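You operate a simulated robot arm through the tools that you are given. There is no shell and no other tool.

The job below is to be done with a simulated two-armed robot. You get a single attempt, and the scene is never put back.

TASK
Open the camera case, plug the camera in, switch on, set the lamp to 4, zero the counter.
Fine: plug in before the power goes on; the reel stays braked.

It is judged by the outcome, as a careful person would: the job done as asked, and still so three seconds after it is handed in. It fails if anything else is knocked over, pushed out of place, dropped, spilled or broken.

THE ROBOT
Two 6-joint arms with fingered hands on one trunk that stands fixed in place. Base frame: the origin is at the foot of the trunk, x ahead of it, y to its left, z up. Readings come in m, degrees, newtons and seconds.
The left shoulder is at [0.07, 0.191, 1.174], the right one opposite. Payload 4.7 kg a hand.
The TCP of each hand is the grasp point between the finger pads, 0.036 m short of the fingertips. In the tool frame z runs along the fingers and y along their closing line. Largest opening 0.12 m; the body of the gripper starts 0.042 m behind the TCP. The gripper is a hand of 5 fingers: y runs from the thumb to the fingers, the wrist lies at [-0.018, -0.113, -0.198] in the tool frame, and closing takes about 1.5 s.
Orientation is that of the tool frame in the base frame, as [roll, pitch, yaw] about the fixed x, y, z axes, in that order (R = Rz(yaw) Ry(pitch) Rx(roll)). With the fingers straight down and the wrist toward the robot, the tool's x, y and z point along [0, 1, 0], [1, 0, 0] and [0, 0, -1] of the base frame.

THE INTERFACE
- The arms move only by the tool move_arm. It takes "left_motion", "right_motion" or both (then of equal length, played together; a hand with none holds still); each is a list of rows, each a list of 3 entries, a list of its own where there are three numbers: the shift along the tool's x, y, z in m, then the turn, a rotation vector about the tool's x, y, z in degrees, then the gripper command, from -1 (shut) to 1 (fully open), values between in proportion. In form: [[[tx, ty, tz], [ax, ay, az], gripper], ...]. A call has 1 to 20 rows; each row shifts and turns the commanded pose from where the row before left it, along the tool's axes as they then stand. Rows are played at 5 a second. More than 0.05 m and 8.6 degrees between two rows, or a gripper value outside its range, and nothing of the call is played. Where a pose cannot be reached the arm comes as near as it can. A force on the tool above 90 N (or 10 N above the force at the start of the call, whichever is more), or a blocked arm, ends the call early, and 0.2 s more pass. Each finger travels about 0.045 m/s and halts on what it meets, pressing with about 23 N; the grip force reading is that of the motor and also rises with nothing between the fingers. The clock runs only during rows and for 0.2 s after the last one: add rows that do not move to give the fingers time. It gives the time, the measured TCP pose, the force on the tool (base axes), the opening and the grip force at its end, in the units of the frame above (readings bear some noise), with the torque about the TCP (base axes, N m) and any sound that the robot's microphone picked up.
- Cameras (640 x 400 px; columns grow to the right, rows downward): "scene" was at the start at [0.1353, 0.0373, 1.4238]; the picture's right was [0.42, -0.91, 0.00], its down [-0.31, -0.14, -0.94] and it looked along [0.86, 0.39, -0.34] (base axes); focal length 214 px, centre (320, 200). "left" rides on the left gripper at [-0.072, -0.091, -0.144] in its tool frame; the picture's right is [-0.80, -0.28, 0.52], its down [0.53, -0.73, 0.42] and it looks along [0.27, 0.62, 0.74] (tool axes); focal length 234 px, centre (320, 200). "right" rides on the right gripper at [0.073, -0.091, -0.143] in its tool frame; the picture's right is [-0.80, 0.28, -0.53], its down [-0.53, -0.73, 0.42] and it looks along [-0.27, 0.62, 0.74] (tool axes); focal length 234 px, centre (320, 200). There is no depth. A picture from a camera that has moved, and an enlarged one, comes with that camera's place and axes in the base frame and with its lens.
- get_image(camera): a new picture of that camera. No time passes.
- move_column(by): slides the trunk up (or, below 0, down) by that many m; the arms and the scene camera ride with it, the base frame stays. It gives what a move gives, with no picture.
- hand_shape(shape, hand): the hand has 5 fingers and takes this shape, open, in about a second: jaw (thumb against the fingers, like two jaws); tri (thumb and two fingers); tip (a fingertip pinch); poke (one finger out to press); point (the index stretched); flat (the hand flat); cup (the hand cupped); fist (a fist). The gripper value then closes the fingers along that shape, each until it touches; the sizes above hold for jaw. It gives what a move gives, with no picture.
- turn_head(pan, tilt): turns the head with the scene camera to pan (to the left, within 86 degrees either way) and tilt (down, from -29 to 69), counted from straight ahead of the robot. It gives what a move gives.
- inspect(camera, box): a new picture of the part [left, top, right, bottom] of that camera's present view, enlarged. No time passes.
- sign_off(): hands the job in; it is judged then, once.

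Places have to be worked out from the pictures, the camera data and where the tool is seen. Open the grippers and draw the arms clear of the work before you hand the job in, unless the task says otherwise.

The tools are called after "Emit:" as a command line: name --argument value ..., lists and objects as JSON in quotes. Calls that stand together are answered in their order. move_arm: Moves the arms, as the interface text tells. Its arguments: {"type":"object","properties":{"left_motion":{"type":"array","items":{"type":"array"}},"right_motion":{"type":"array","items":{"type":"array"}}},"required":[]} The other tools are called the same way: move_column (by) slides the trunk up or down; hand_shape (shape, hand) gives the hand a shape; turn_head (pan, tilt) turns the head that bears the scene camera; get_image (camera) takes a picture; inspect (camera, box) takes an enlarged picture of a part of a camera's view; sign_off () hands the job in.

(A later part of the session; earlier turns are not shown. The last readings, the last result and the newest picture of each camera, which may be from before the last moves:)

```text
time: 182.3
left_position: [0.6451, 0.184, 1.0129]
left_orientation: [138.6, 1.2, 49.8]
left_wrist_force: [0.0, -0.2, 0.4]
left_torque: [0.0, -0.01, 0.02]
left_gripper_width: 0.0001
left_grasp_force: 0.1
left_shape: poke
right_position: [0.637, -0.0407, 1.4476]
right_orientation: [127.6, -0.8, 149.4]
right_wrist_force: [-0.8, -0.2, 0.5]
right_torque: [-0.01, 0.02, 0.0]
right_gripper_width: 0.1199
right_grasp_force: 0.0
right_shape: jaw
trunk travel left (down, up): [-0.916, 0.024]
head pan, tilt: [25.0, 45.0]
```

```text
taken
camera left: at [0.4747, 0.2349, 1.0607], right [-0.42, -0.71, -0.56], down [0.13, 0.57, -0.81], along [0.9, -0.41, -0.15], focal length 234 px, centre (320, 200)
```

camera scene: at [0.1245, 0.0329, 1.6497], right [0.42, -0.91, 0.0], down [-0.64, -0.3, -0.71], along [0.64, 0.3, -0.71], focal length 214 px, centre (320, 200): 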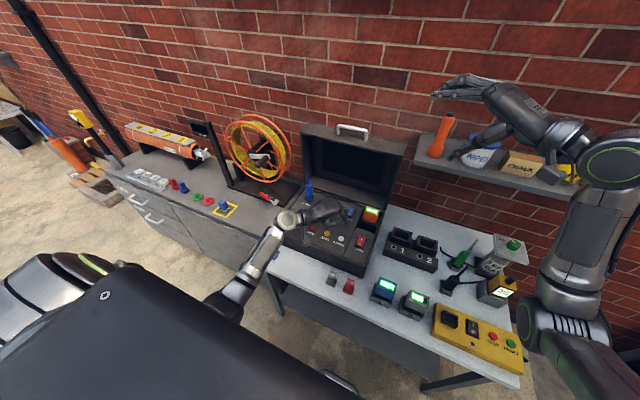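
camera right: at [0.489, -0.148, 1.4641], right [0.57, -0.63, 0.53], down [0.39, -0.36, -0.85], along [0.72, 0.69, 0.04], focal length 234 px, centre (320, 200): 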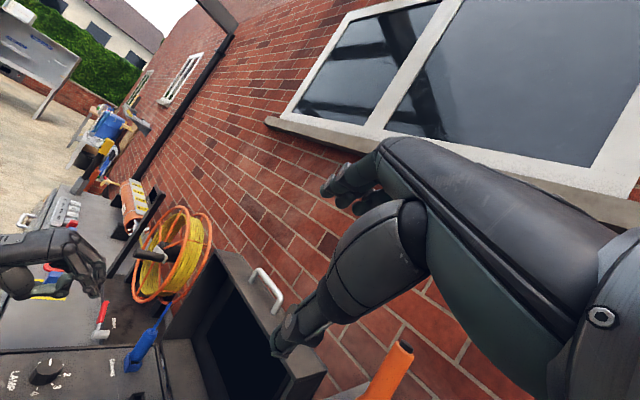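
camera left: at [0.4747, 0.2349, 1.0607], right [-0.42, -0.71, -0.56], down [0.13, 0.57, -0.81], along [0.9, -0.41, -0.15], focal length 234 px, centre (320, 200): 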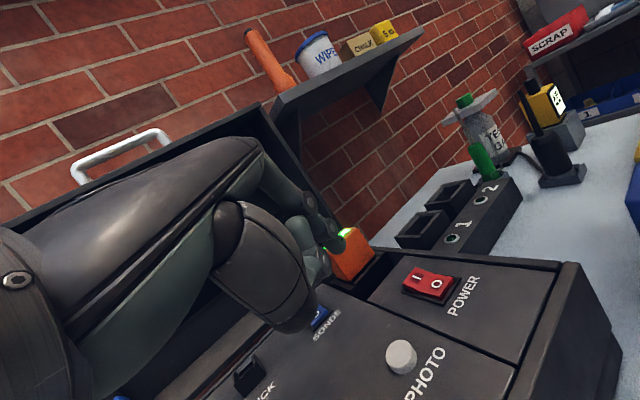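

The "I" half of POWER triangulates to about [0.679, 0.095, 0.89]. Moving the fingertip to about 25 mm above it.

Emit:
move_arm --left_motion '[[[-0.0093, -0.0014, 0.0233], [0, 0, 0], -1], [[-0.0093, -0.0014, 0.0233], [0, 0, 0], -1], [[-0.0093, -0.0014, 0.0233], [0, 0, 0], -1], [[-0.0093, -0.0014, 0.0233], [0, 0, 0], -1], [[0, 0, 0], [0, 0, 0], -1]]'

Emit:
get_image --camera "left"

Emit:
inspect --camera "scene" --box '[300, 190, 420, 290]'

```text
time: 183.5
left_position: [0.6653, 0.1166, 0.94]
left_orientation: [138.5, 1.1, 49.8]
left_wrist_force: [-0.3, 1.1, 0.5]
left_torque: [-0.01, -0.02, 0.01]
left_gripper_width: 0.0
left_grasp_force: 0.2
left_shape: poke
right_position: [0.6366, -0.0409, 1.4481]
right_orientation: [127.5, -0.7, 149.4]
right_wrist_force: [0.0, 0.7, -0.7]
right_torque: [-0.01, 0.0, 0.03]
right_gripper_width: 0.1199
right_grasp_force: 0.0
right_shape: jaw
trunk travel left (down, up): [-0.916, 0.024]
head pan, tilt: [25.0, 45.0]
```

```text
taken
camera left: at [0.4947, 0.1678, 0.9883], right [-0.42, -0.71, -0.56], down [0.13, 0.57, -0.81], along [0.9, -0.41, -0.15], focal length 234 px, centre (320, 200)
```

left: 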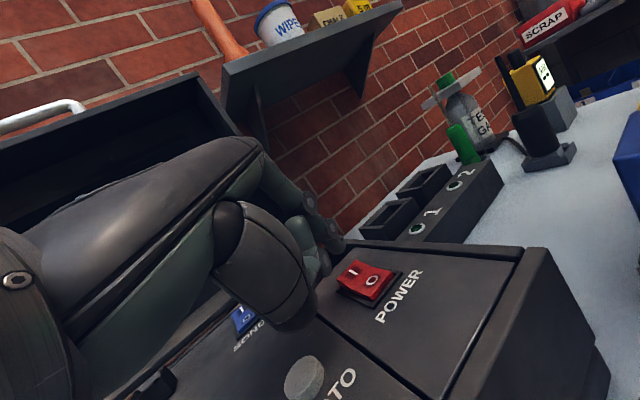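

```text
4.00 times, centred on (360, 240) of scene
camera zoom: at [0.1242, 0.0332, 1.6498], right [0.42, -0.91, 0.0], down [-0.64, -0.3, -0.71], along [0.64, 0.3, -0.71], focal length 858 px, centre (160, 40)
```

zoom: 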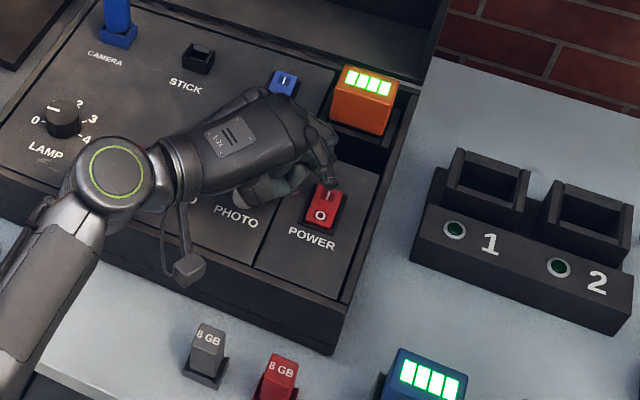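

The fingertip is right at the rocker; I'll enlarge to be sure it's over the "I" half.

Emit:
inspect --camera "scene" --box '[360, 220, 400, 255]'

Emit:
inspect --camera "left" --box '[280, 200, 440, 330]'

```text
11.43 times, centred on (380, 238) of scene
camera zoom: at [0.1242, 0.0332, 1.6498], right [0.42, -0.91, 0.0], down [-0.64, -0.3, -0.71], along [0.64, 0.3, -0.71], focal length 2451 px, centre (-366, -229)
```

zoom: 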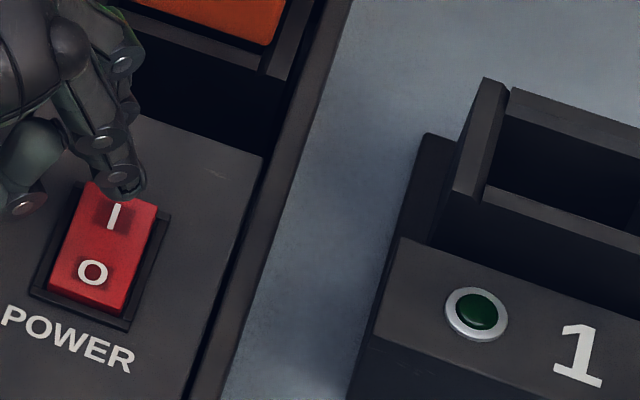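

```text
3.08 times, centred on (360, 265) of left
camera zoom: at [0.4947, 0.1678, 0.9883], right [-0.42, -0.71, -0.56], down [0.13, 0.57, -0.81], along [0.9, -0.41, -0.15], focal length 720 px, centre (197, 0)
```

zoom: 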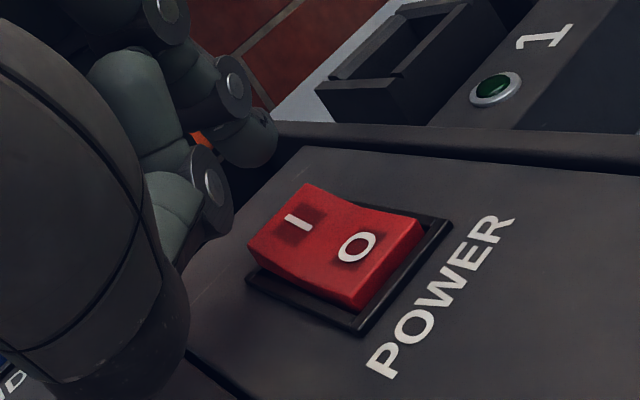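

The fingertip is directly above the "I" mark. I'll press down in small steps with force checks.

Emit:
move_arm --left_motion '[[[0.0019, -0.0016, 0.0053], [0, 0, 0], -1], [[0, -0.0033, 0.0038], [0, 0, 0], -1], [[0, -0.0033, 0.0038], [0, 0, 0], -1], [[0, -0.0033, 0.0038], [0, 0, 0], -1], [[0, 0, 0], [0, 0, 0], -1]]'

Emit:
inspect --camera "left" --box '[280, 200, 440, 330]'

```text
time: 184.7
left_position: [0.668, 0.1165, 0.9206]
left_orientation: [138.5, 1.1, 49.9]
left_wrist_force: [0.4, 0.5, 1.5]
left_torque: [0.01, -0.02, 0.01]
left_gripper_width: 0.0
left_grasp_force: 0.1
left_shape: poke
right_position: [0.6362, -0.0407, 1.4493]
right_orientation: [127.4, -0.8, 149.4]
right_wrist_force: [0.0, 0.4, -0.1]
right_torque: [0.02, 0.02, 0.02]
right_gripper_width: 0.1198
right_grasp_force: 0.2
right_shape: jaw
trunk travel left (down, up): [-0.916, 0.024]
head pan, tilt: [25.0, 45.0]
```

```text
3.08 times, centred on (360, 265) of left
camera zoom: at [0.4968, 0.168, 0.9681], right [-0.42, -0.71, -0.56], down [0.13, 0.57, -0.81], along [0.9, -0.41, -0.15], focal length 720 px, centre (197, 0)
```

zoom: 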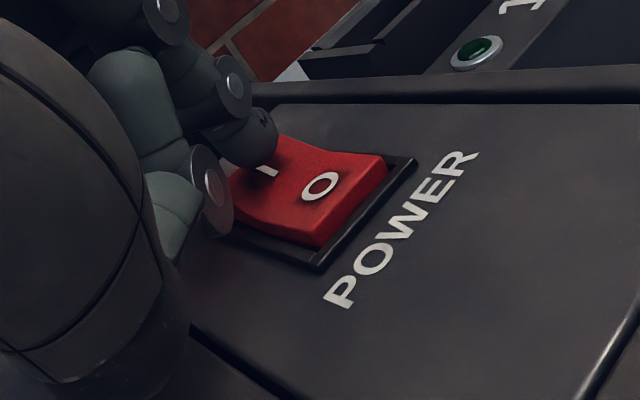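

The fingertip is on the "I" half. Pressing further.

Emit:
move_arm --left_motion '[[[0, -0.002, 0.0023], [0, 0, 0], -1], [[0, -0.002, 0.0023], [0, 0, 0], -1], [[0, -0.002, 0.0023], [0, 0, 0], -1], [[0, 0, 0], [0, 0, 0], -1]]'

Emit:
inspect --camera "left" --box '[280, 200, 440, 330]'

Emit:
get_image --camera "scene"

```text
time: 185.7
left_position: [0.6683, 0.1169, 0.914]
left_orientation: [138.3, 1.0, 49.7]
left_wrist_force: [1.9, 5.1, 16.3]
left_torque: [-0.02, -0.4, 0.14]
left_gripper_width: 0.0001
left_grasp_force: 0.0
left_shape: poke
right_position: [0.6348, -0.0399, 1.4488]
right_orientation: [127.5, -0.6, 149.4]
right_wrist_force: [0.1, -0.4, -0.1]
right_torque: [-0.01, 0.02, 0.01]
right_gripper_width: 0.1199
right_grasp_force: 0.1
right_shape: jaw
trunk travel left (down, up): [-0.916, 0.024]
head pan, tilt: [25.0, 45.0]
```

```text
3.08 times, centred on (360, 265) of left
camera zoom: at [0.4961, 0.168, 0.9609], right [-0.42, -0.71, -0.56], down [0.13, 0.57, -0.81], along [0.9, -0.41, -0.14], focal length 720 px, centre (197, 0)
```

zoom: 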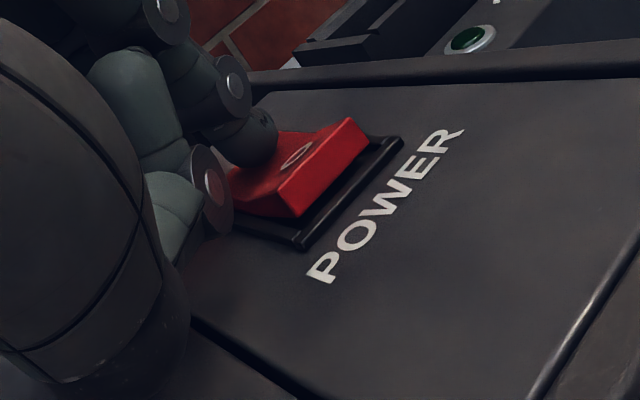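

```text
taken
camera scene: at [0.1221, 0.0334, 1.6502], right [0.42, -0.91, 0.0], down [-0.64, -0.3, -0.71], along [0.64, 0.3, -0.71], focal length 214 px, centre (320, 200)
```

scene: 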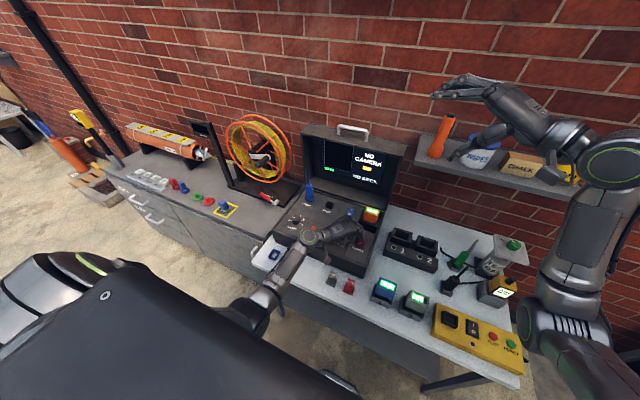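

The screen came on but reads "NO CAMERA". I'll read it closely.

Emit:
inspect --camera "scene" --box '[300, 120, 410, 220]'

Emit:
inspect --camera "right" --box '[100, 300, 180, 380]'

```text
4.00 times, centred on (355, 170) of scene
camera zoom: at [0.1221, 0.0334, 1.6502], right [0.42, -0.91, 0.0], down [-0.64, -0.3, -0.71], along [0.64, 0.3, -0.71], focal length 858 px, centre (180, 320)
```

zoom: 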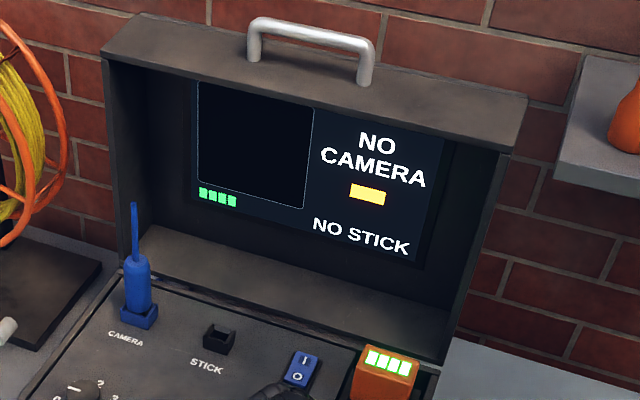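

```text
5.00 times, centred on (140, 340) of right
camera zoom: at [0.4871, -0.1476, 1.465], right [0.57, -0.63, 0.53], down [0.39, -0.36, -0.85], along [0.72, 0.69, 0.04], focal length 1171 px, centre (1220, -500)
```

zoom: 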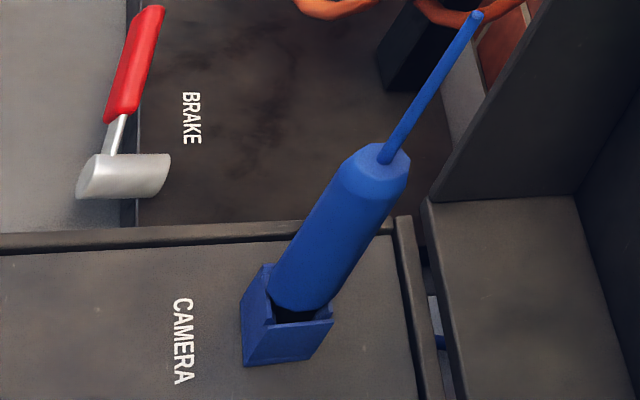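

The plug evidently isn't making contact, so I'll switch POWER off again first ("plug in before the power goes on"), then seat the plug. Moving the fingertip to the "O" side.

Emit:
move_arm --left_motion '[[[0, 0.0066, -0.0075], [0, 0, 0], -1], [[0, 0.0066, -0.0075], [0, 0, 0], -1], [[-0.0116, -0.0103, -0.0091], [0, 0, 0], -1], [[-0.0116, -0.0103, -0.0091], [0, 0, 0], -1], [[0, 0, 0], [0, 0, 0], -1]]'

Emit:
inspect --camera "left" --box '[280, 200, 440, 330]'

Emit:
inspect --camera "scene" --box '[340, 210, 400, 260]'

```text
time: 186.9
left_position: [0.6315, 0.1157, 0.9306]
left_orientation: [138.6, 1.1, 49.9]
left_wrist_force: [-0.2, 0.0, 0.3]
left_torque: [-0.05, 0.0, -0.02]
left_gripper_width: 0.0001
left_grasp_force: 0.0
left_shape: poke
right_position: [0.6374, -0.0409, 1.4482]
right_orientation: [127.4, -0.8, 149.4]
right_wrist_force: [-0.3, -0.9, -0.7]
right_torque: [-0.04, 0.02, 0.0]
right_gripper_width: 0.1202
right_grasp_force: 0.0
right_shape: jaw
trunk travel left (down, up): [-0.916, 0.024]
head pan, tilt: [25.0, 45.0]
```

```text
3.08 times, centred on (360, 265) of left
camera zoom: at [0.461, 0.168, 0.9781], right [-0.42, -0.71, -0.56], down [0.13, 0.57, -0.81], along [0.9, -0.41, -0.15], focal length 720 px, centre (197, 0)
```

zoom: 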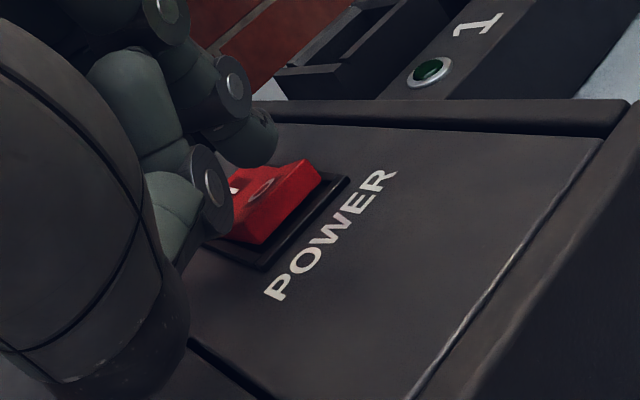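

```text
8.00 times, centred on (370, 235) of scene
camera zoom: at [0.1249, 0.0328, 1.6498], right [0.42, -0.91, 0.0], down [-0.64, -0.3, -0.71], along [0.64, 0.3, -0.71], focal length 1716 px, centre (-80, -80)
```

zoom: 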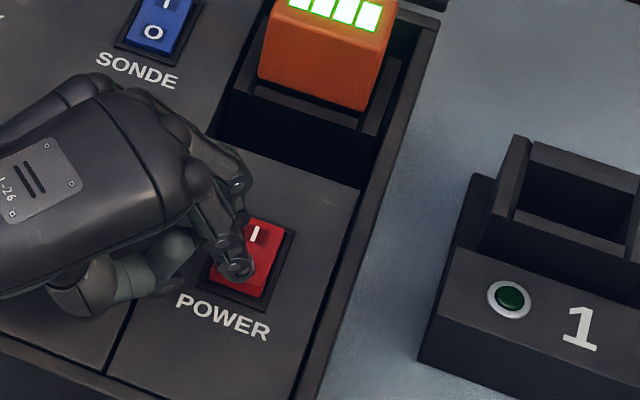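

The fingertip is over the raised "O" side. Pressing down.

Emit:
move_arm --left_motion '[[[0, -0.0023, 0.0026], [0, 0, 0], -1], [[0, -0.0023, 0.0026], [0, 0, 0], -1], [[0, -0.0023, 0.0026], [0, 0, 0], -1], [[0, -0.0023, 0.0026], [0, 0, 0], -1], [[0, 0, 0], [0, 0, 0], -1]]'

Emit:
inspect --camera "scene" --box '[300, 120, 410, 220]'

Emit:
inspect --camera "left" --box '[280, 200, 440, 330]'

```text
time: 188.1
left_position: [0.6319, 0.1158, 0.9163]
left_orientation: [138.6, 1.1, 49.9]
left_wrist_force: [0.2, -0.1, -0.1]
left_torque: [0.03, -0.01, 0.02]
left_gripper_width: 0.0001
left_grasp_force: 0.1
left_shape: poke
right_position: [0.6373, -0.0395, 1.4473]
right_orientation: [127.5, -0.8, 149.4]
right_wrist_force: [0.5, 1.1, -0.4]
right_torque: [-0.01, 0.01, 0.0]
right_gripper_width: 0.1198
right_grasp_force: 0.0
right_shape: jaw
trunk travel left (down, up): [-0.916, 0.024]
head pan, tilt: [25.0, 45.0]
```

```text
4.00 times, centred on (355, 170) of scene
camera zoom: at [0.1248, 0.0328, 1.6498], right [0.42, -0.91, 0.0], down [-0.64, -0.3, -0.71], along [0.64, 0.3, -0.71], focal length 858 px, centre (180, 320)
```

zoom: 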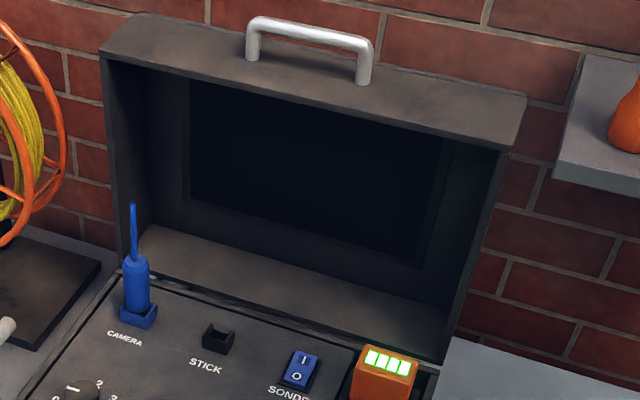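

```text
3.08 times, centred on (360, 265) of left
camera zoom: at [0.4607, 0.1681, 0.9646], right [-0.42, -0.71, -0.56], down [0.13, 0.57, -0.81], along [0.9, -0.41, -0.15], focal length 720 px, centre (197, 0)
```

zoom: 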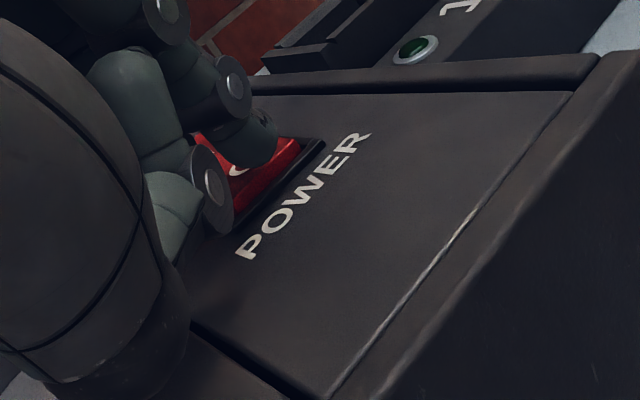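

POWER is off again (screen dark). Now I'll seat the plug with a straight push from above: raise the hand, move left, and turn its heading back to forward.

Emit:
move_arm --left_motion '[[[0, 0.0248, -0.0281], [0, 0, 0], -1], [[0, 0.0248, -0.0281], [0, 0, 0], -1], [[0, 0.0248, -0.0281], [0, 0, 0], -1], [[0, 0.0248, -0.0281], [0, 0, 0], -1], [[0.0322, -0.0202, -0.0179], [0, 0, 0], -1], [[0.0322, -0.0202, -0.0179], [0, 0, 0], -1], [[0.0322, -0.0202, -0.0179], [0, 0, 0], -1], [[0.0322, -0.0202, -0.0179], [0, 0, 0], -1], [[0.0322, -0.0202, -0.0179], [0, 0, 0], -1], [[0.0322, -0.0202, -0.0179], [0, 0, 0], -1], [[0, 0, 0], [0, 4.41, -5.0], -1], [[0, 0, 0], [0, 4.41, -5.0], -1], [[0, 0, 0], [0, 4.41, -5.0], -1], [[0, 0, 0], [0, 4.41, -5.0], -1], [[0, 0, 0], [0, 4.41, -5.0], -1], [[0, 0, 0], [0, 4.41, -5.0], -1]]'

Emit:
get_image --camera "left"

Emit:
get_image --camera "scene"

```text
time: 191.5
left_position: [0.6344, 0.3701, 1.0629]
left_orientation: [139.2, 0.9, 89.7]
left_wrist_force: [-0.3, -0.8, 0.2]
left_torque: [-0.01, 0.01, 0.02]
left_gripper_width: 0.0
left_grasp_force: 0.1
left_shape: poke
right_position: [0.6365, -0.0398, 1.447]
right_orientation: [127.5, -0.7, 149.3]
right_wrist_force: [-0.4, -0.1, -0.1]
right_torque: [0.01, -0.01, 0.05]
right_gripper_width: 0.1198
right_grasp_force: 0.0
right_shape: jaw
trunk travel left (down, up): [-0.916, 0.024]
head pan, tilt: [25.0, 45.0]
```

```text
taken
camera left: at [0.4709, 0.2991, 1.1137], right [0.13, -0.81, -0.57], down [-0.28, 0.52, -0.81], along [0.95, 0.26, -0.16], focal length 234 px, centre (320, 200)
```

left: 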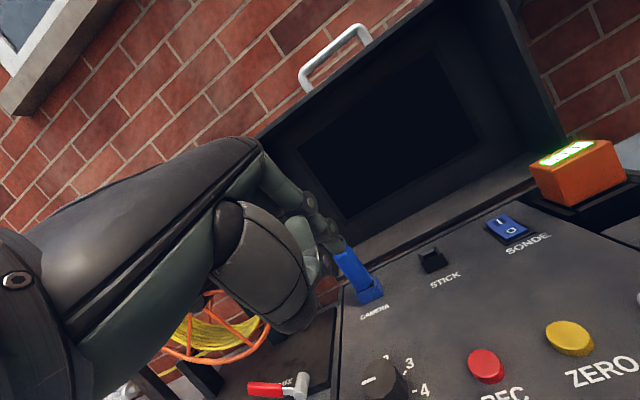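

```text
taken
camera scene: at [0.1246, 0.0318, 1.6499], right [0.42, -0.91, 0.0], down [-0.64, -0.3, -0.71], along [0.64, 0.3, -0.71], focal length 214 px, centre (320, 200)
```

scene: 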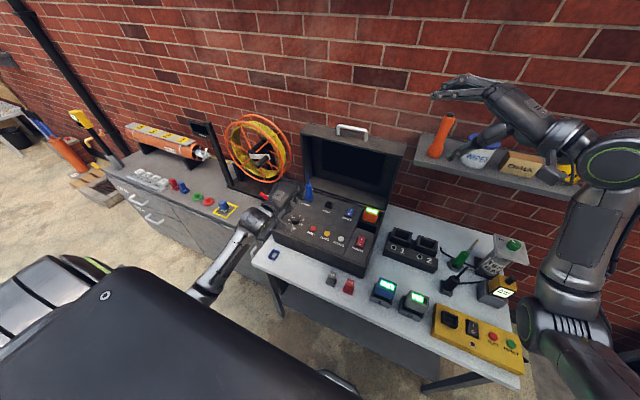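

The hand faces forward again. I'll bring the fingertip above the plug's top, just on the robot side of its cable boot.

Emit:
move_arm --left_motion '[[[0.0118, 0.0308, 0.0176], [0, 0, 0], -1], [[0.0118, 0.0308, 0.0176], [0, 0, 0], -1], [[0.0118, 0.0308, 0.0176], [0, 0, 0], -1], [[0.0118, 0.0308, 0.0176], [0, 0, 0], -1], [[0, 0, 0], [0, 0, 0], -1]]'

Emit:
inspect --camera "left" --box '[260, 180, 440, 330]'

Emit:
inspect --camera "right" --box '[80, 240, 200, 380]'

```text
time: 192.7
left_position: [0.773, 0.4186, 1.0887]
left_orientation: [139.4, 0.8, 90.0]
left_wrist_force: [-0.2, 0.0, -0.1]
left_torque: [-0.01, -0.02, 0.04]
left_gripper_width: 0.0003
left_grasp_force: 0.1
left_shape: poke
right_position: [0.6356, -0.0414, 1.4478]
right_orientation: [127.5, -0.8, 149.4]
right_wrist_force: [-0.5, -0.7, 0.1]
right_torque: [0.0, -0.01, -0.01]
right_gripper_width: 0.12
right_grasp_force: 0.1
right_shape: jaw
trunk travel left (down, up): [-0.916, 0.024]
head pan, tilt: [25.0, 45.0]
```

```text
2.67 times, centred on (350, 255) of left
camera zoom: at [0.6096, 0.3485, 1.1388], right [0.13, -0.81, -0.57], down [-0.28, 0.52, -0.81], along [0.95, 0.26, -0.16], focal length 624 px, centre (240, 53)
```

zoom: 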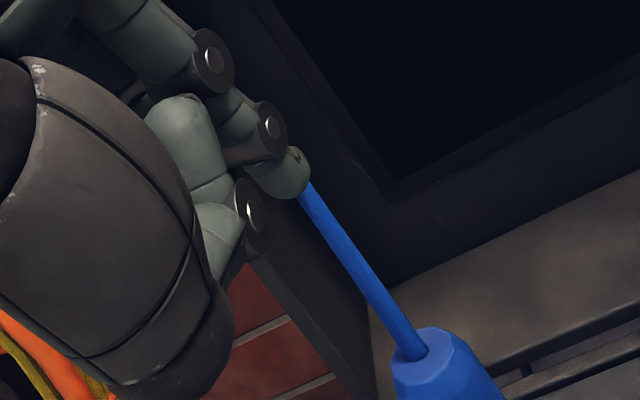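

```text
2.86 times, centred on (140, 310) of right
camera zoom: at [0.4885, -0.1483, 1.4643], right [0.57, -0.63, 0.53], down [0.39, -0.36, -0.85], along [0.72, 0.69, 0.04], focal length 669 px, centre (834, -114)
```

zoom: 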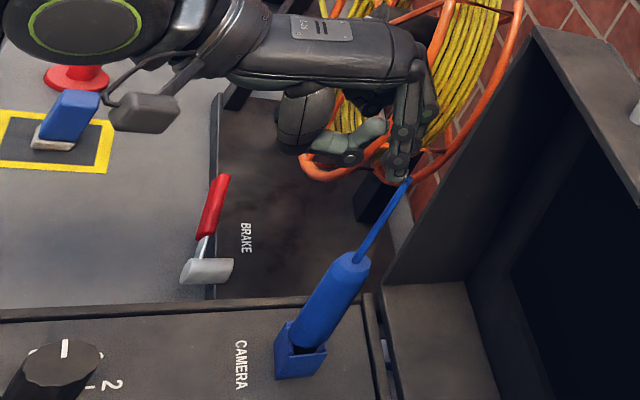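

The fingertip is at the top of the cable boot. I'll come down along the robot side of the boot toward the plug's top.

Emit:
move_arm --left_motion '[[[0, -0.0023, -0.002], [0, 0, 0], -1], [[0, -0.0091, 0.0106], [0, 0, 0], -1], [[0, -0.0091, 0.0106], [0, 0, 0], -1], [[0, -0.0091, 0.0106], [0, 0, 0], -1], [[0, -0.0091, 0.0106], [0, 0, 0], -1], [[0, 0, 0], [0, 0, 0], -1]]'

Emit:
inspect --camera "left" --box '[260, 180, 440, 330]'

Emit:
inspect --camera "right" --box '[80, 240, 200, 380]'

```text
time: 194.1
left_position: [0.7707, 0.4175, 1.0347]
left_orientation: [139.2, 0.8, 89.9]
left_wrist_force: [-0.2, 0.3, 0.0]
left_torque: [-0.01, 0.01, -0.02]
left_gripper_width: 0.0001
left_grasp_force: 0.1
left_shape: poke
right_position: [0.6367, -0.0407, 1.4482]
right_orientation: [127.6, -0.8, 149.5]
right_wrist_force: [-0.8, 0.7, 0.0]
right_torque: [0.04, 0.02, -0.06]
right_gripper_width: 0.12
right_grasp_force: 0.0
right_shape: jaw
trunk travel left (down, up): [-0.916, 0.024]
head pan, tilt: [25.0, 45.0]
```

```text
2.67 times, centred on (350, 255) of left
camera zoom: at [0.6076, 0.3474, 1.0844], right [0.13, -0.81, -0.57], down [-0.28, 0.52, -0.81], along [0.95, 0.26, -0.16], focal length 624 px, centre (240, 53)
```

zoom: 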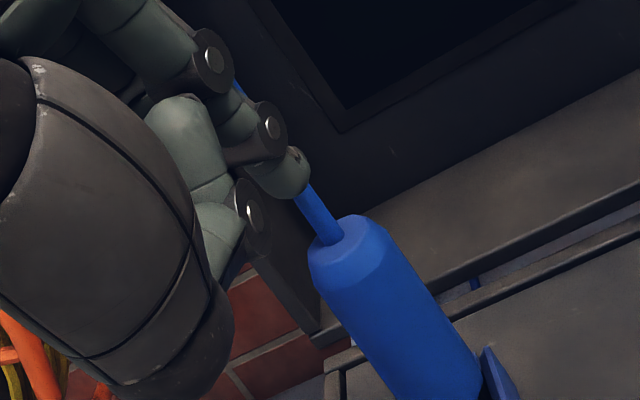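

```text
2.86 times, centred on (140, 310) of right
camera zoom: at [0.489, -0.1482, 1.4641], right [0.57, -0.63, 0.53], down [0.39, -0.36, -0.85], along [0.72, 0.69, 0.04], focal length 669 px, centre (834, -114)
```

zoom: 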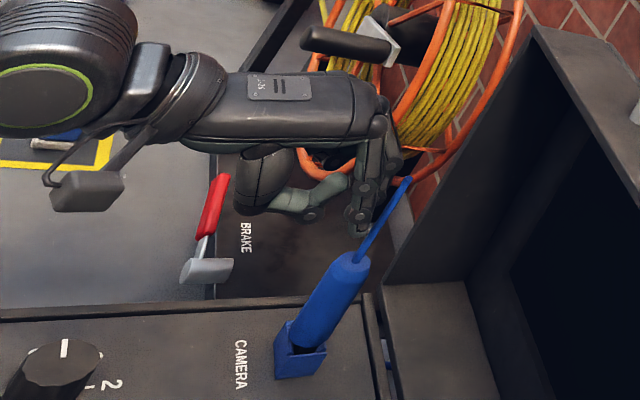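

The finger sits beside the boot just above the plug's top. Continuing down to contact.

Emit:
move_arm --left_motion '[[[0, -0.0052, 0.0061], [0, 0, 0], -1], [[0, -0.0052, 0.0061], [0, 0, 0], -1], [[0, -0.0033, 0.0038], [0, 0, 0], -1], [[0, 0, 0], [0, 0, 0], -1]]'

Emit:
inspect --camera "left" --box '[260, 180, 440, 330]'

Emit:
inspect --camera "right" --box '[100, 290, 180, 380]'

```text
time: 195.1
left_position: [0.7703, 0.4184, 1.0132]
left_orientation: [139.3, 0.9, 89.6]
left_wrist_force: [0.1, -0.3, -1.1]
left_torque: [-0.01, 0.01, -0.01]
left_gripper_width: 0.0001
left_grasp_force: 0.0
left_shape: poke
right_position: [0.6366, -0.0399, 1.4487]
right_orientation: [127.5, -0.8, 149.3]
right_wrist_force: [-0.6, 0.5, -0.5]
right_torque: [0.0, -0.02, 0.01]
right_gripper_width: 0.1198
right_grasp_force: 0.0
right_shape: jaw
trunk travel left (down, up): [-0.916, 0.024]
head pan, tilt: [25.0, 45.0]
```

```text
2.67 times, centred on (350, 255) of left
camera zoom: at [0.6078, 0.3471, 1.062], right [0.13, -0.81, -0.57], down [-0.28, 0.52, -0.81], along [0.95, 0.26, -0.16], focal length 624 px, centre (240, 53)
```

zoom: 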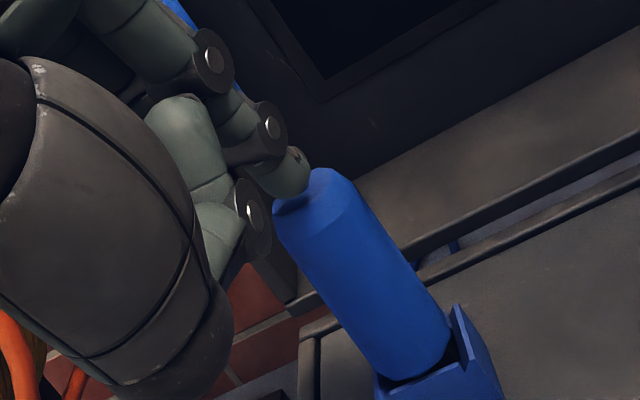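

```text
4.44 times, centred on (140, 335) of right
camera zoom: at [0.4891, -0.1482, 1.464], right [0.57, -0.63, 0.53], down [0.39, -0.36, -0.85], along [0.72, 0.69, 0.04], focal length 1041 px, centre (1120, -400)
```

zoom: 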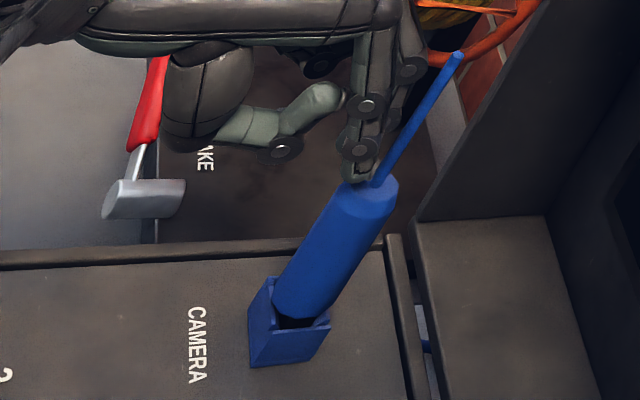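

The fingertip is on the plug's top. Pressing down in 3 mm steps.

Emit:
move_arm --left_motion '[[[0, -0.002, 0.0023], [0, 0, 0], -1], [[0, -0.002, 0.0023], [0, 0, 0], -1], [[0, -0.002, 0.0023], [0, 0, 0], -1], [[0, 0, 0], [0, 0, 0], -1]]'

Emit:
inspect --camera "left" --box '[260, 180, 440, 330]'

Emit:
inspect --camera "right" --box '[100, 290, 180, 380]'

```text
time: 196.1
left_position: [0.7707, 0.4175, 1.0036]
left_orientation: [139.3, 0.8, 89.9]
left_wrist_force: [0.3, 0.2, -0.4]
left_torque: [-0.02, 0.01, 0.0]
left_gripper_width: 0.0
left_grasp_force: 0.1
left_shape: poke
right_position: [0.6355, -0.0397, 1.4467]
right_orientation: [127.5, -0.7, 149.3]
right_wrist_force: [0.2, 0.7, -0.5]
right_torque: [0.03, -0.01, -0.02]
right_gripper_width: 0.12
right_grasp_force: 0.1
right_shape: jaw
trunk travel left (down, up): [-0.916, 0.024]
head pan, tilt: [25.0, 45.0]
```

```text
2.67 times, centred on (350, 255) of left
camera zoom: at [0.6083, 0.3457, 1.053], right [0.13, -0.81, -0.57], down [-0.28, 0.52, -0.81], along [0.95, 0.26, -0.16], focal length 624 px, centre (240, 53)
```

zoom: 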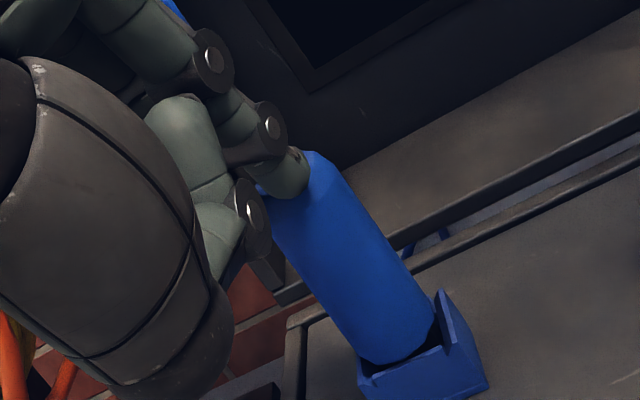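

```text
4.44 times, centred on (140, 335) of right
camera zoom: at [0.4891, -0.1482, 1.464], right [0.57, -0.63, 0.53], down [0.39, -0.36, -0.85], along [0.72, 0.69, 0.04], focal length 1041 px, centre (1120, -400)
```

zoom: 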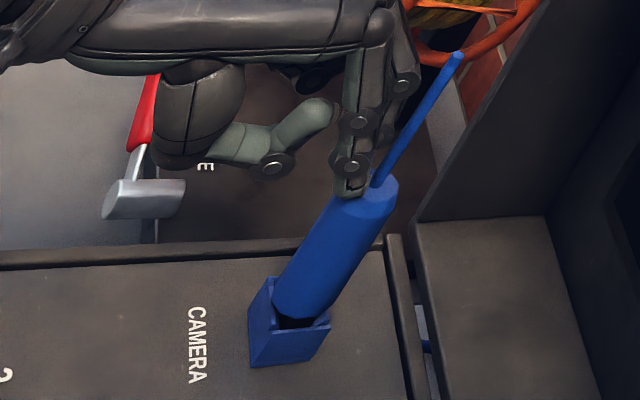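

No force — the fingertip slid past the robot side of the plug. I'll raise it, shift 12 mm forward, and come down on the top proper.

Emit:
move_arm --left_motion '[[[0, 0.0131, -0.0151], [0, 0, 0], -1], [[0, 0.0065, -0.0075], [0, 0, 0], -1], [[0, 0.0091, 0.0078], [0, 0, 0], -1], [[0, -0.0052, 0.0061], [0, 0, 0], -1], [[0, -0.0026, 0.003], [0, 0, 0], -1], [[0, 0, 0], [0, 0, 0], -1]]'

Emit:
inspect --camera "left" --box '[260, 180, 440, 330]'

Emit:
inspect --camera "right" --box '[100, 290, 180, 380]'

```text
time: 197.5
left_position: [0.7833, 0.4163, 1.0221]
left_orientation: [139.2, 0.8, 90.0]
left_wrist_force: [0.1, 0.2, -0.1]
left_torque: [0.0, 0.0, 0.01]
left_gripper_width: 0.0001
left_grasp_force: 0.0
left_shape: poke
right_position: [0.6364, -0.0391, 1.4464]
right_orientation: [127.6, -0.7, 149.3]
right_wrist_force: [-0.3, -1.2, 0.4]
right_torque: [0.02, 0.03, 0.02]
right_gripper_width: 0.1198
right_grasp_force: 0.1
right_shape: jaw
trunk travel left (down, up): [-0.916, 0.024]
head pan, tilt: [25.0, 45.0]
```

```text
2.67 times, centred on (350, 255) of left
camera zoom: at [0.6206, 0.3457, 1.0709], right [0.13, -0.81, -0.57], down [-0.28, 0.52, -0.81], along [0.95, 0.26, -0.16], focal length 624 px, centre (240, 53)
```

zoom: 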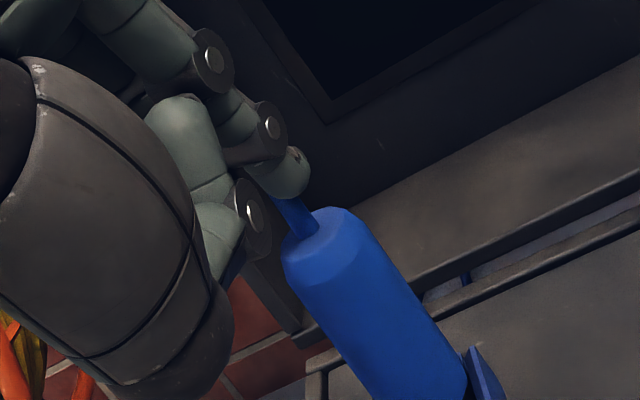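

```text
4.44 times, centred on (140, 335) of right
camera zoom: at [0.4895, -0.1483, 1.4639], right [0.57, -0.63, 0.53], down [0.39, -0.36, -0.85], along [0.72, 0.69, 0.04], focal length 1041 px, centre (1120, -400)
```

zoom: 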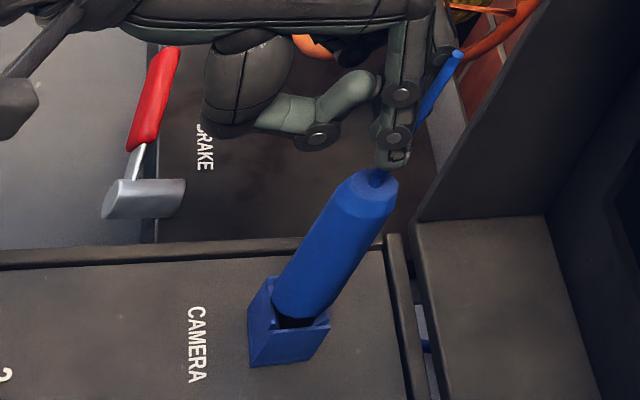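

Now the fingertip is directly over the plug's top and the boot doesn't obstruct. Pressing straight down in steps.

Emit:
move_arm --left_motion '[[[0, -0.0026, 0.003], [0, 0, 0], -1], [[0, -0.0026, 0.003], [0, 0, 0], -1], [[0, -0.0026, 0.003], [0, 0, 0], -1], [[0, -0.0026, 0.003], [0, 0, 0], -1], [[0, 0, 0], [0, 0, 0], -1]]'

Emit:
inspect --camera "left" --box '[260, 180, 440, 330]'

Emit:
inspect --camera "right" --box '[100, 290, 180, 380]'

```text
time: 198.7
left_position: [0.7841, 0.4168, 1.0067]
left_orientation: [139.3, 0.8, 89.8]
left_wrist_force: [-0.4, -0.2, 2.2]
left_torque: [-0.01, -0.05, -0.03]
left_gripper_width: 0.0
left_grasp_force: 0.0
left_shape: poke
right_position: [0.6358, -0.0407, 1.4482]
right_orientation: [127.4, -0.7, 149.3]
right_wrist_force: [0.0, -0.2, 0.7]
right_torque: [0.0, 0.01, 0.0]
right_gripper_width: 0.1198
right_grasp_force: 0.1
right_shape: jaw
trunk travel left (down, up): [-0.916, 0.024]
head pan, tilt: [25.0, 45.0]
```

```text
2.67 times, centred on (350, 255) of left
camera zoom: at [0.6199, 0.3453, 1.0563], right [0.13, -0.81, -0.57], down [-0.28, 0.52, -0.81], along [0.95, 0.26, -0.16], focal length 624 px, centre (240, 53)
```

zoom: 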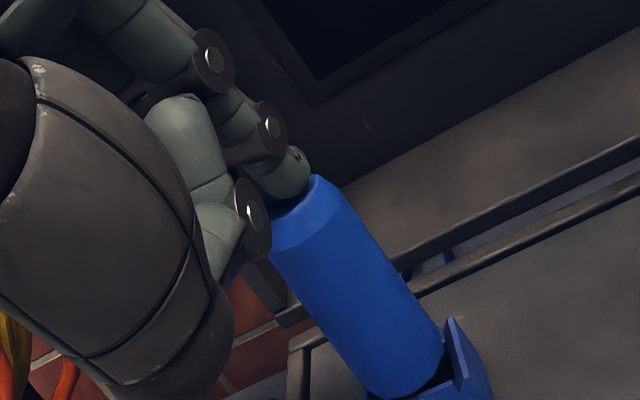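

```text
4.44 times, centred on (140, 335) of right
camera zoom: at [0.4887, -0.1485, 1.4642], right [0.57, -0.63, 0.53], down [0.39, -0.36, -0.85], along [0.72, 0.69, 0.04], focal length 1041 px, centre (1120, -400)
```

zoom: 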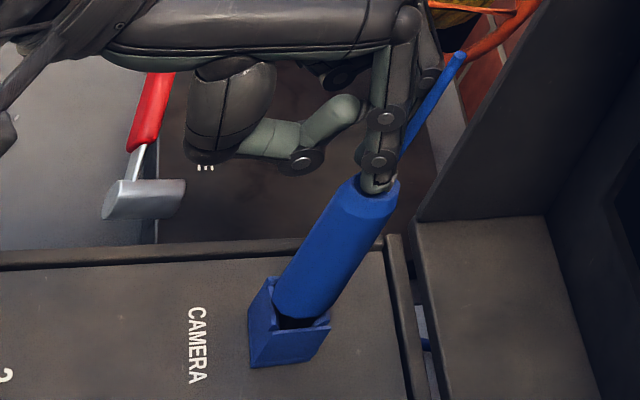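

Contact has begun on the plug's top. I'll press further, watching the force and the gap.

Emit:
move_arm --left_motion '[[[0, -0.002, 0.0023], [0, 0, 0], -1], [[0, -0.002, 0.0023], [0, 0, 0], -1], [[0, -0.002, 0.0023], [0, 0, 0], -1], [[0, 0, 0], [0, 0, 0], -1]]'

Emit:
inspect --camera "right" --box '[100, 290, 180, 380]'

```text
time: 199.7
left_position: [0.7815, 0.4138, 1.0034]
left_orientation: [138.8, 0.8, 89.8]
left_wrist_force: [-0.4, 1.4, 24.8]
left_torque: [0.15, -0.6, 0.03]
left_gripper_width: 0.0
left_grasp_force: 0.2
left_shape: poke
right_position: [0.6321, -0.042, 1.4505]
right_orientation: [127.5, -0.6, 149.4]
right_wrist_force: [0.1, 0.0, 0.8]
right_torque: [0.0, -0.03, 0.03]
right_gripper_width: 0.1199
right_grasp_force: 0.1
right_shape: jaw
trunk travel left (down, up): [-0.916, 0.024]
head pan, tilt: [25.0, 45.0]
```

```text
4.44 times, centred on (140, 335) of right
camera zoom: at [0.4852, -0.1499, 1.4655], right [0.57, -0.63, 0.53], down [0.4, -0.36, -0.85], along [0.72, 0.69, 0.04], focal length 1041 px, centre (1120, -400)
```

zoom: 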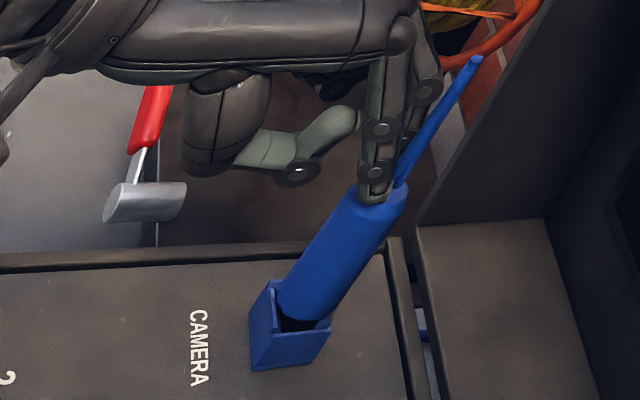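

Pressing only tilts the plug, so it seems to be binding — probably turned a few degrees about its axis relative to the rectangular socket. I'll lift the finger away and check the facets and the gap.

Emit:
move_arm --left_motion '[[[0, 0.0131, -0.0151], [0, 0, 0], -1], [[0, 0.0196, -0.0227], [0, 0, 0], -1], [[0, 0.0196, -0.0227], [0, 0, 0], -1], [[0, -0.0227, -0.0196], [0, 0, 0], -1], [[0, -0.0227, -0.0196], [0, 0, 0], -1], [[0, -0.0227, -0.0196], [0, 0, 0], -1]]'

Emit:
inspect --camera "scene" --box '[290, 170, 330, 210]'

Emit:
inspect --camera "right" --box '[115, 310, 165, 370]'

Emit:
inspect --camera "left" --box '[300, 180, 440, 300]'

```text
time: 201.1
left_position: [0.6919, 0.4183, 1.0792]
left_orientation: [139.2, 0.8, 89.7]
left_wrist_force: [-0.5, 0.8, -0.1]
left_torque: [0.01, 0.01, 0.04]
left_gripper_width: 0.0002
left_grasp_force: 0.0
left_shape: poke
right_position: [0.6338, -0.0404, 1.448]
right_orientation: [127.5, -0.7, 149.4]
right_wrist_force: [-0.8, -0.1, 0.3]
right_torque: [0.0, -0.03, -0.02]
right_gripper_width: 0.12
right_grasp_force: 0.1
right_shape: jaw
trunk travel left (down, up): [-0.916, 0.024]
head pan, tilt: [25.0, 45.0]
```

```text
10.00 times, centred on (310, 190) of scene
camera zoom: at [0.1229, 0.0329, 1.65], right [0.42, -0.91, 0.0], down [-0.64, -0.3, -0.71], along [0.64, 0.3, -0.71], focal length 2145 px, centre (420, 300)
```

zoom: 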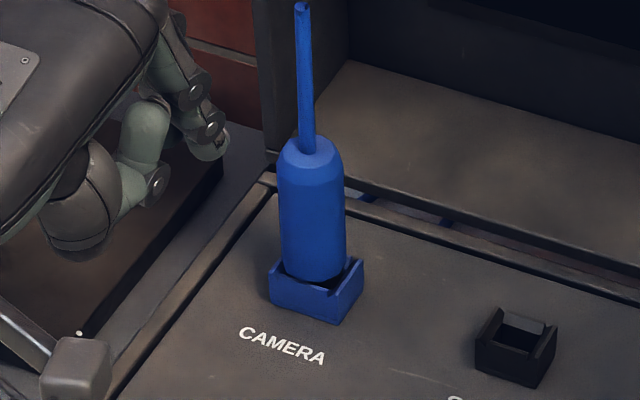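

```text
6.67 times, centred on (140, 340) of right
camera zoom: at [0.4876, -0.1483, 1.4646], right [0.57, -0.63, 0.53], down [0.39, -0.36, -0.85], along [0.72, 0.69, 0.04], focal length 1561 px, centre (1520, -733)
```

zoom: 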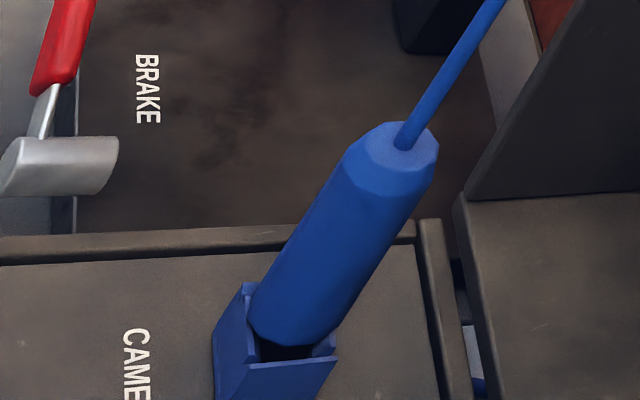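

```text
3.33 times, centred on (370, 240) of left
camera zoom: at [0.5289, 0.3473, 1.1282], right [0.13, -0.81, -0.57], down [-0.28, 0.52, -0.81], along [0.95, 0.26, -0.16], focal length 781 px, centre (153, 67)
```

zoom: 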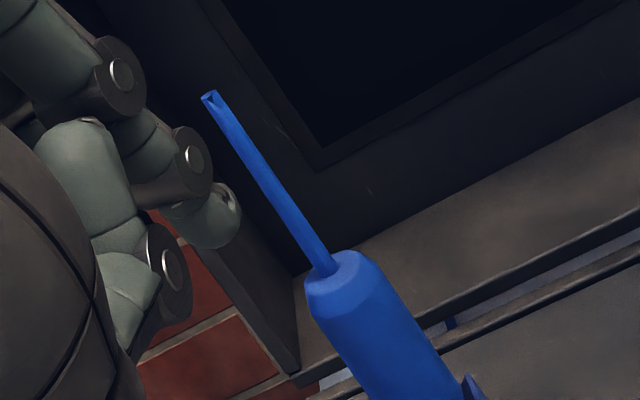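

From the front view there's still roughly a 5 mm gap under the body, so it must go deeper. A full grip lets me twist and push together, so I'll draw back, roll the left hand to the thumb-up sideways grip and return to the jaw shape.

Emit:
move_arm --left_motion '[[[0, -0.0227, -0.0196], [-6.4, 0, 0], -1], [[0, -0.0159, -0.0188], [-6.4, 0, 0], -1], [[0, 0, 0], [-6.4, 0, 0], -1], [[0, 0, 0], [0, 0, -7.5], -1], [[0, 0, 0], [0, 0, -7.5], -1], [[0, 0, 0], [0, 0, -7.5], -1], [[0, 0, 0], [0, 0, -7.5], -1], [[0, 0, 0], [0, 0, -7.5], -1], [[0, 0, 0], [0, 0, -7.5], -1], [[0, 0, 0], [0, 0, -7.5], -1], [[0, 0, 0], [0, 0, -7.5], -1], [[0, 0, 0], [0, 0, -7.5], -1], [[0, 0, 0], [0, 0, -7.5], -1], [[0, 0, 0], [0, 0, -7.5], -1], [[0, 0, 0], [0, 0, -7.5], -1]]'

Emit:
hand_shape --hand "left" --shape "jaw"

Emit:
get_image --camera "left"

Emit:
inspect --camera "right" --box '[40, 220, 240, 400]'

```text
time: 204.3
left_position: [0.6394, 0.4175, 1.0779]
left_orientation: [-178.0, 59.8, -178.4]
left_wrist_force: [0.3, 0.9, -0.2]
left_torque: [0.0, -0.01, 0.01]
left_gripper_width: 0.0001
left_grasp_force: 0.1
left_shape: poke
right_position: [0.6372, -0.0405, 1.4474]
right_orientation: [127.3, -0.7, 149.5]
right_wrist_force: [0.3, -0.6, -0.1]
right_torque: [-0.01, -0.02, 0.02]
right_gripper_width: 0.1199
right_grasp_force: 0.0
right_shape: jaw
trunk travel left (down, up): [-0.916, 0.024]
head pan, tilt: [25.0, 45.0]
```

```text
time: 205.2
left_position: [0.6383, 0.4178, 1.0784]
left_orientation: [-178.5, 60.0, -178.9]
left_wrist_force: [-0.6, -0.9, -0.4]
left_torque: [0.02, 0.04, -0.03]
left_gripper_width: 0.1201
left_grasp_force: 0.0
left_shape: jaw
right_position: [0.6366, -0.0395, 1.4479]
right_orientation: [127.5, -0.8, 149.4]
right_wrist_force: [0.8, 0.2, -0.5]
right_torque: [0.0, -0.05, 0.02]
right_gripper_width: 0.1201
right_grasp_force: 0.0
right_shape: jaw
trunk travel left (down, up): [-0.916, 0.024]
head pan, tilt: [25.0, 45.0]
```

```text
taken
camera left: at [0.5505, 0.3297, 1.2143], right [0.86, -0.28, 0.44], down [0.1, -0.74, -0.66], along [0.51, 0.61, -0.61], focal length 234 px, centre (320, 200)
```

left: 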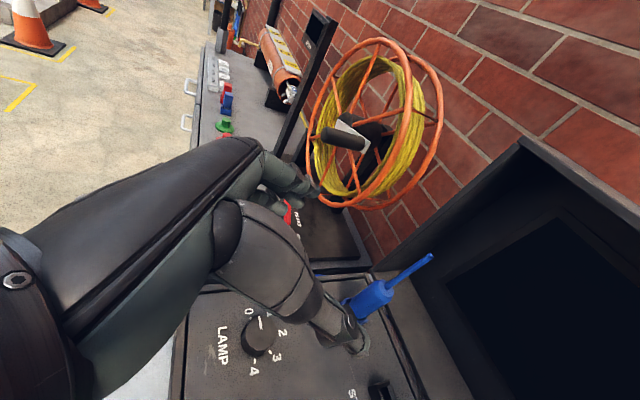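

```text
2.22 times, centred on (140, 310) of right
camera zoom: at [0.4889, -0.1482, 1.4641], right [0.57, -0.63, 0.53], down [0.39, -0.36, -0.85], along [0.72, 0.69, 0.04], focal length 520 px, centre (720, -44)
```

zoom: 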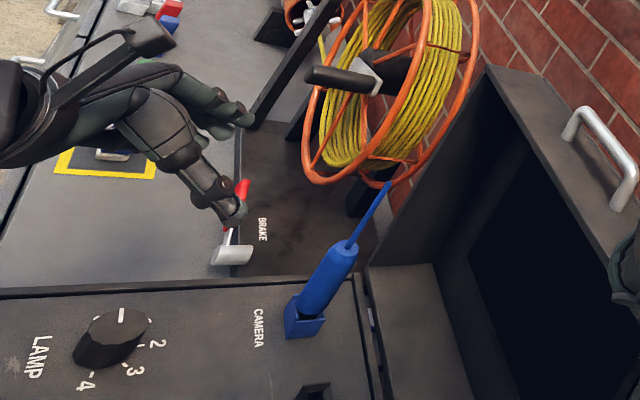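

Open width 72 mm; I'll move to the approach line and slide in around the plug's body at mid-height.

Emit:
move_arm --left_motion '[[[0.0124, 0.0027, 0.0372], [0, 0, 0], 0.2], [[0.0124, 0.0027, 0.0372], [0, 0, 0], 0.2], [[0.0124, 0.0027, 0.0372], [0, 0, 0], 0.2], [[0, 0, 0], [0, 0, 0], 0.2], [[0, 0, 0.02], [0, 0, 0], 0.2], [[0, 0, 0.02], [0, 0, 0], 0.2], [[0, 0, 0.02], [0, 0, 0], 0.2], [[0, 0, 0], [0, 0, 0], 0.2]]'

Emit:
get_image --camera "left"

Emit:
inspect --camera "right" --box '[80, 270, 220, 390]'

```text
time: 207.0
left_position: [0.7681, 0.425, 0.9593]
left_orientation: [-178.3, 59.9, -178.7]
left_wrist_force: [0.0, -0.1, -0.3]
left_torque: [0.02, 0.0, 0.04]
left_gripper_width: 0.0723
left_grasp_force: 0.0
left_shape: jaw
right_position: [0.6364, -0.0399, 1.4475]
right_orientation: [127.5, -0.7, 149.3]
right_wrist_force: [1.3, 0.0, -0.4]
right_torque: [0.03, -0.02, 0.0]
right_gripper_width: 0.1199
right_grasp_force: 0.2
right_shape: jaw
trunk travel left (down, up): [-0.916, 0.024]
head pan, tilt: [25.0, 45.0]
```

```text
taken
camera left: at [0.6797, 0.3369, 1.0947], right [0.86, -0.28, 0.44], down [0.1, -0.74, -0.66], along [0.51, 0.61, -0.61], focal length 234 px, centre (320, 200)
```

left: 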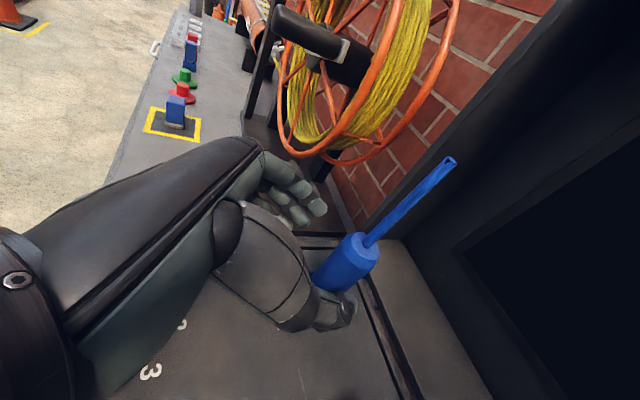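

```text
3.33 times, centred on (150, 330) of right
camera zoom: at [0.4888, -0.1482, 1.4641], right [0.57, -0.63, 0.53], down [0.39, -0.36, -0.85], along [0.72, 0.69, 0.04], focal length 781 px, centre (887, -233)
```

zoom: 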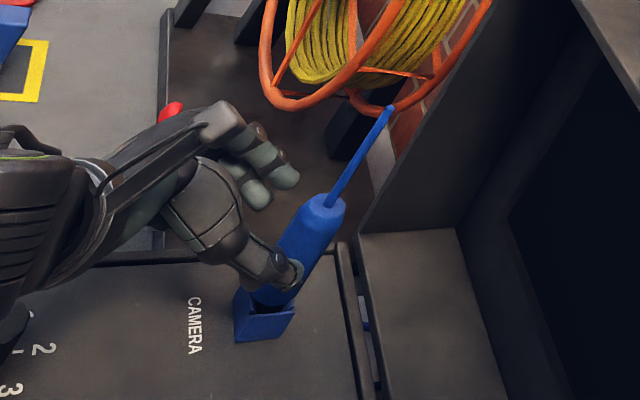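

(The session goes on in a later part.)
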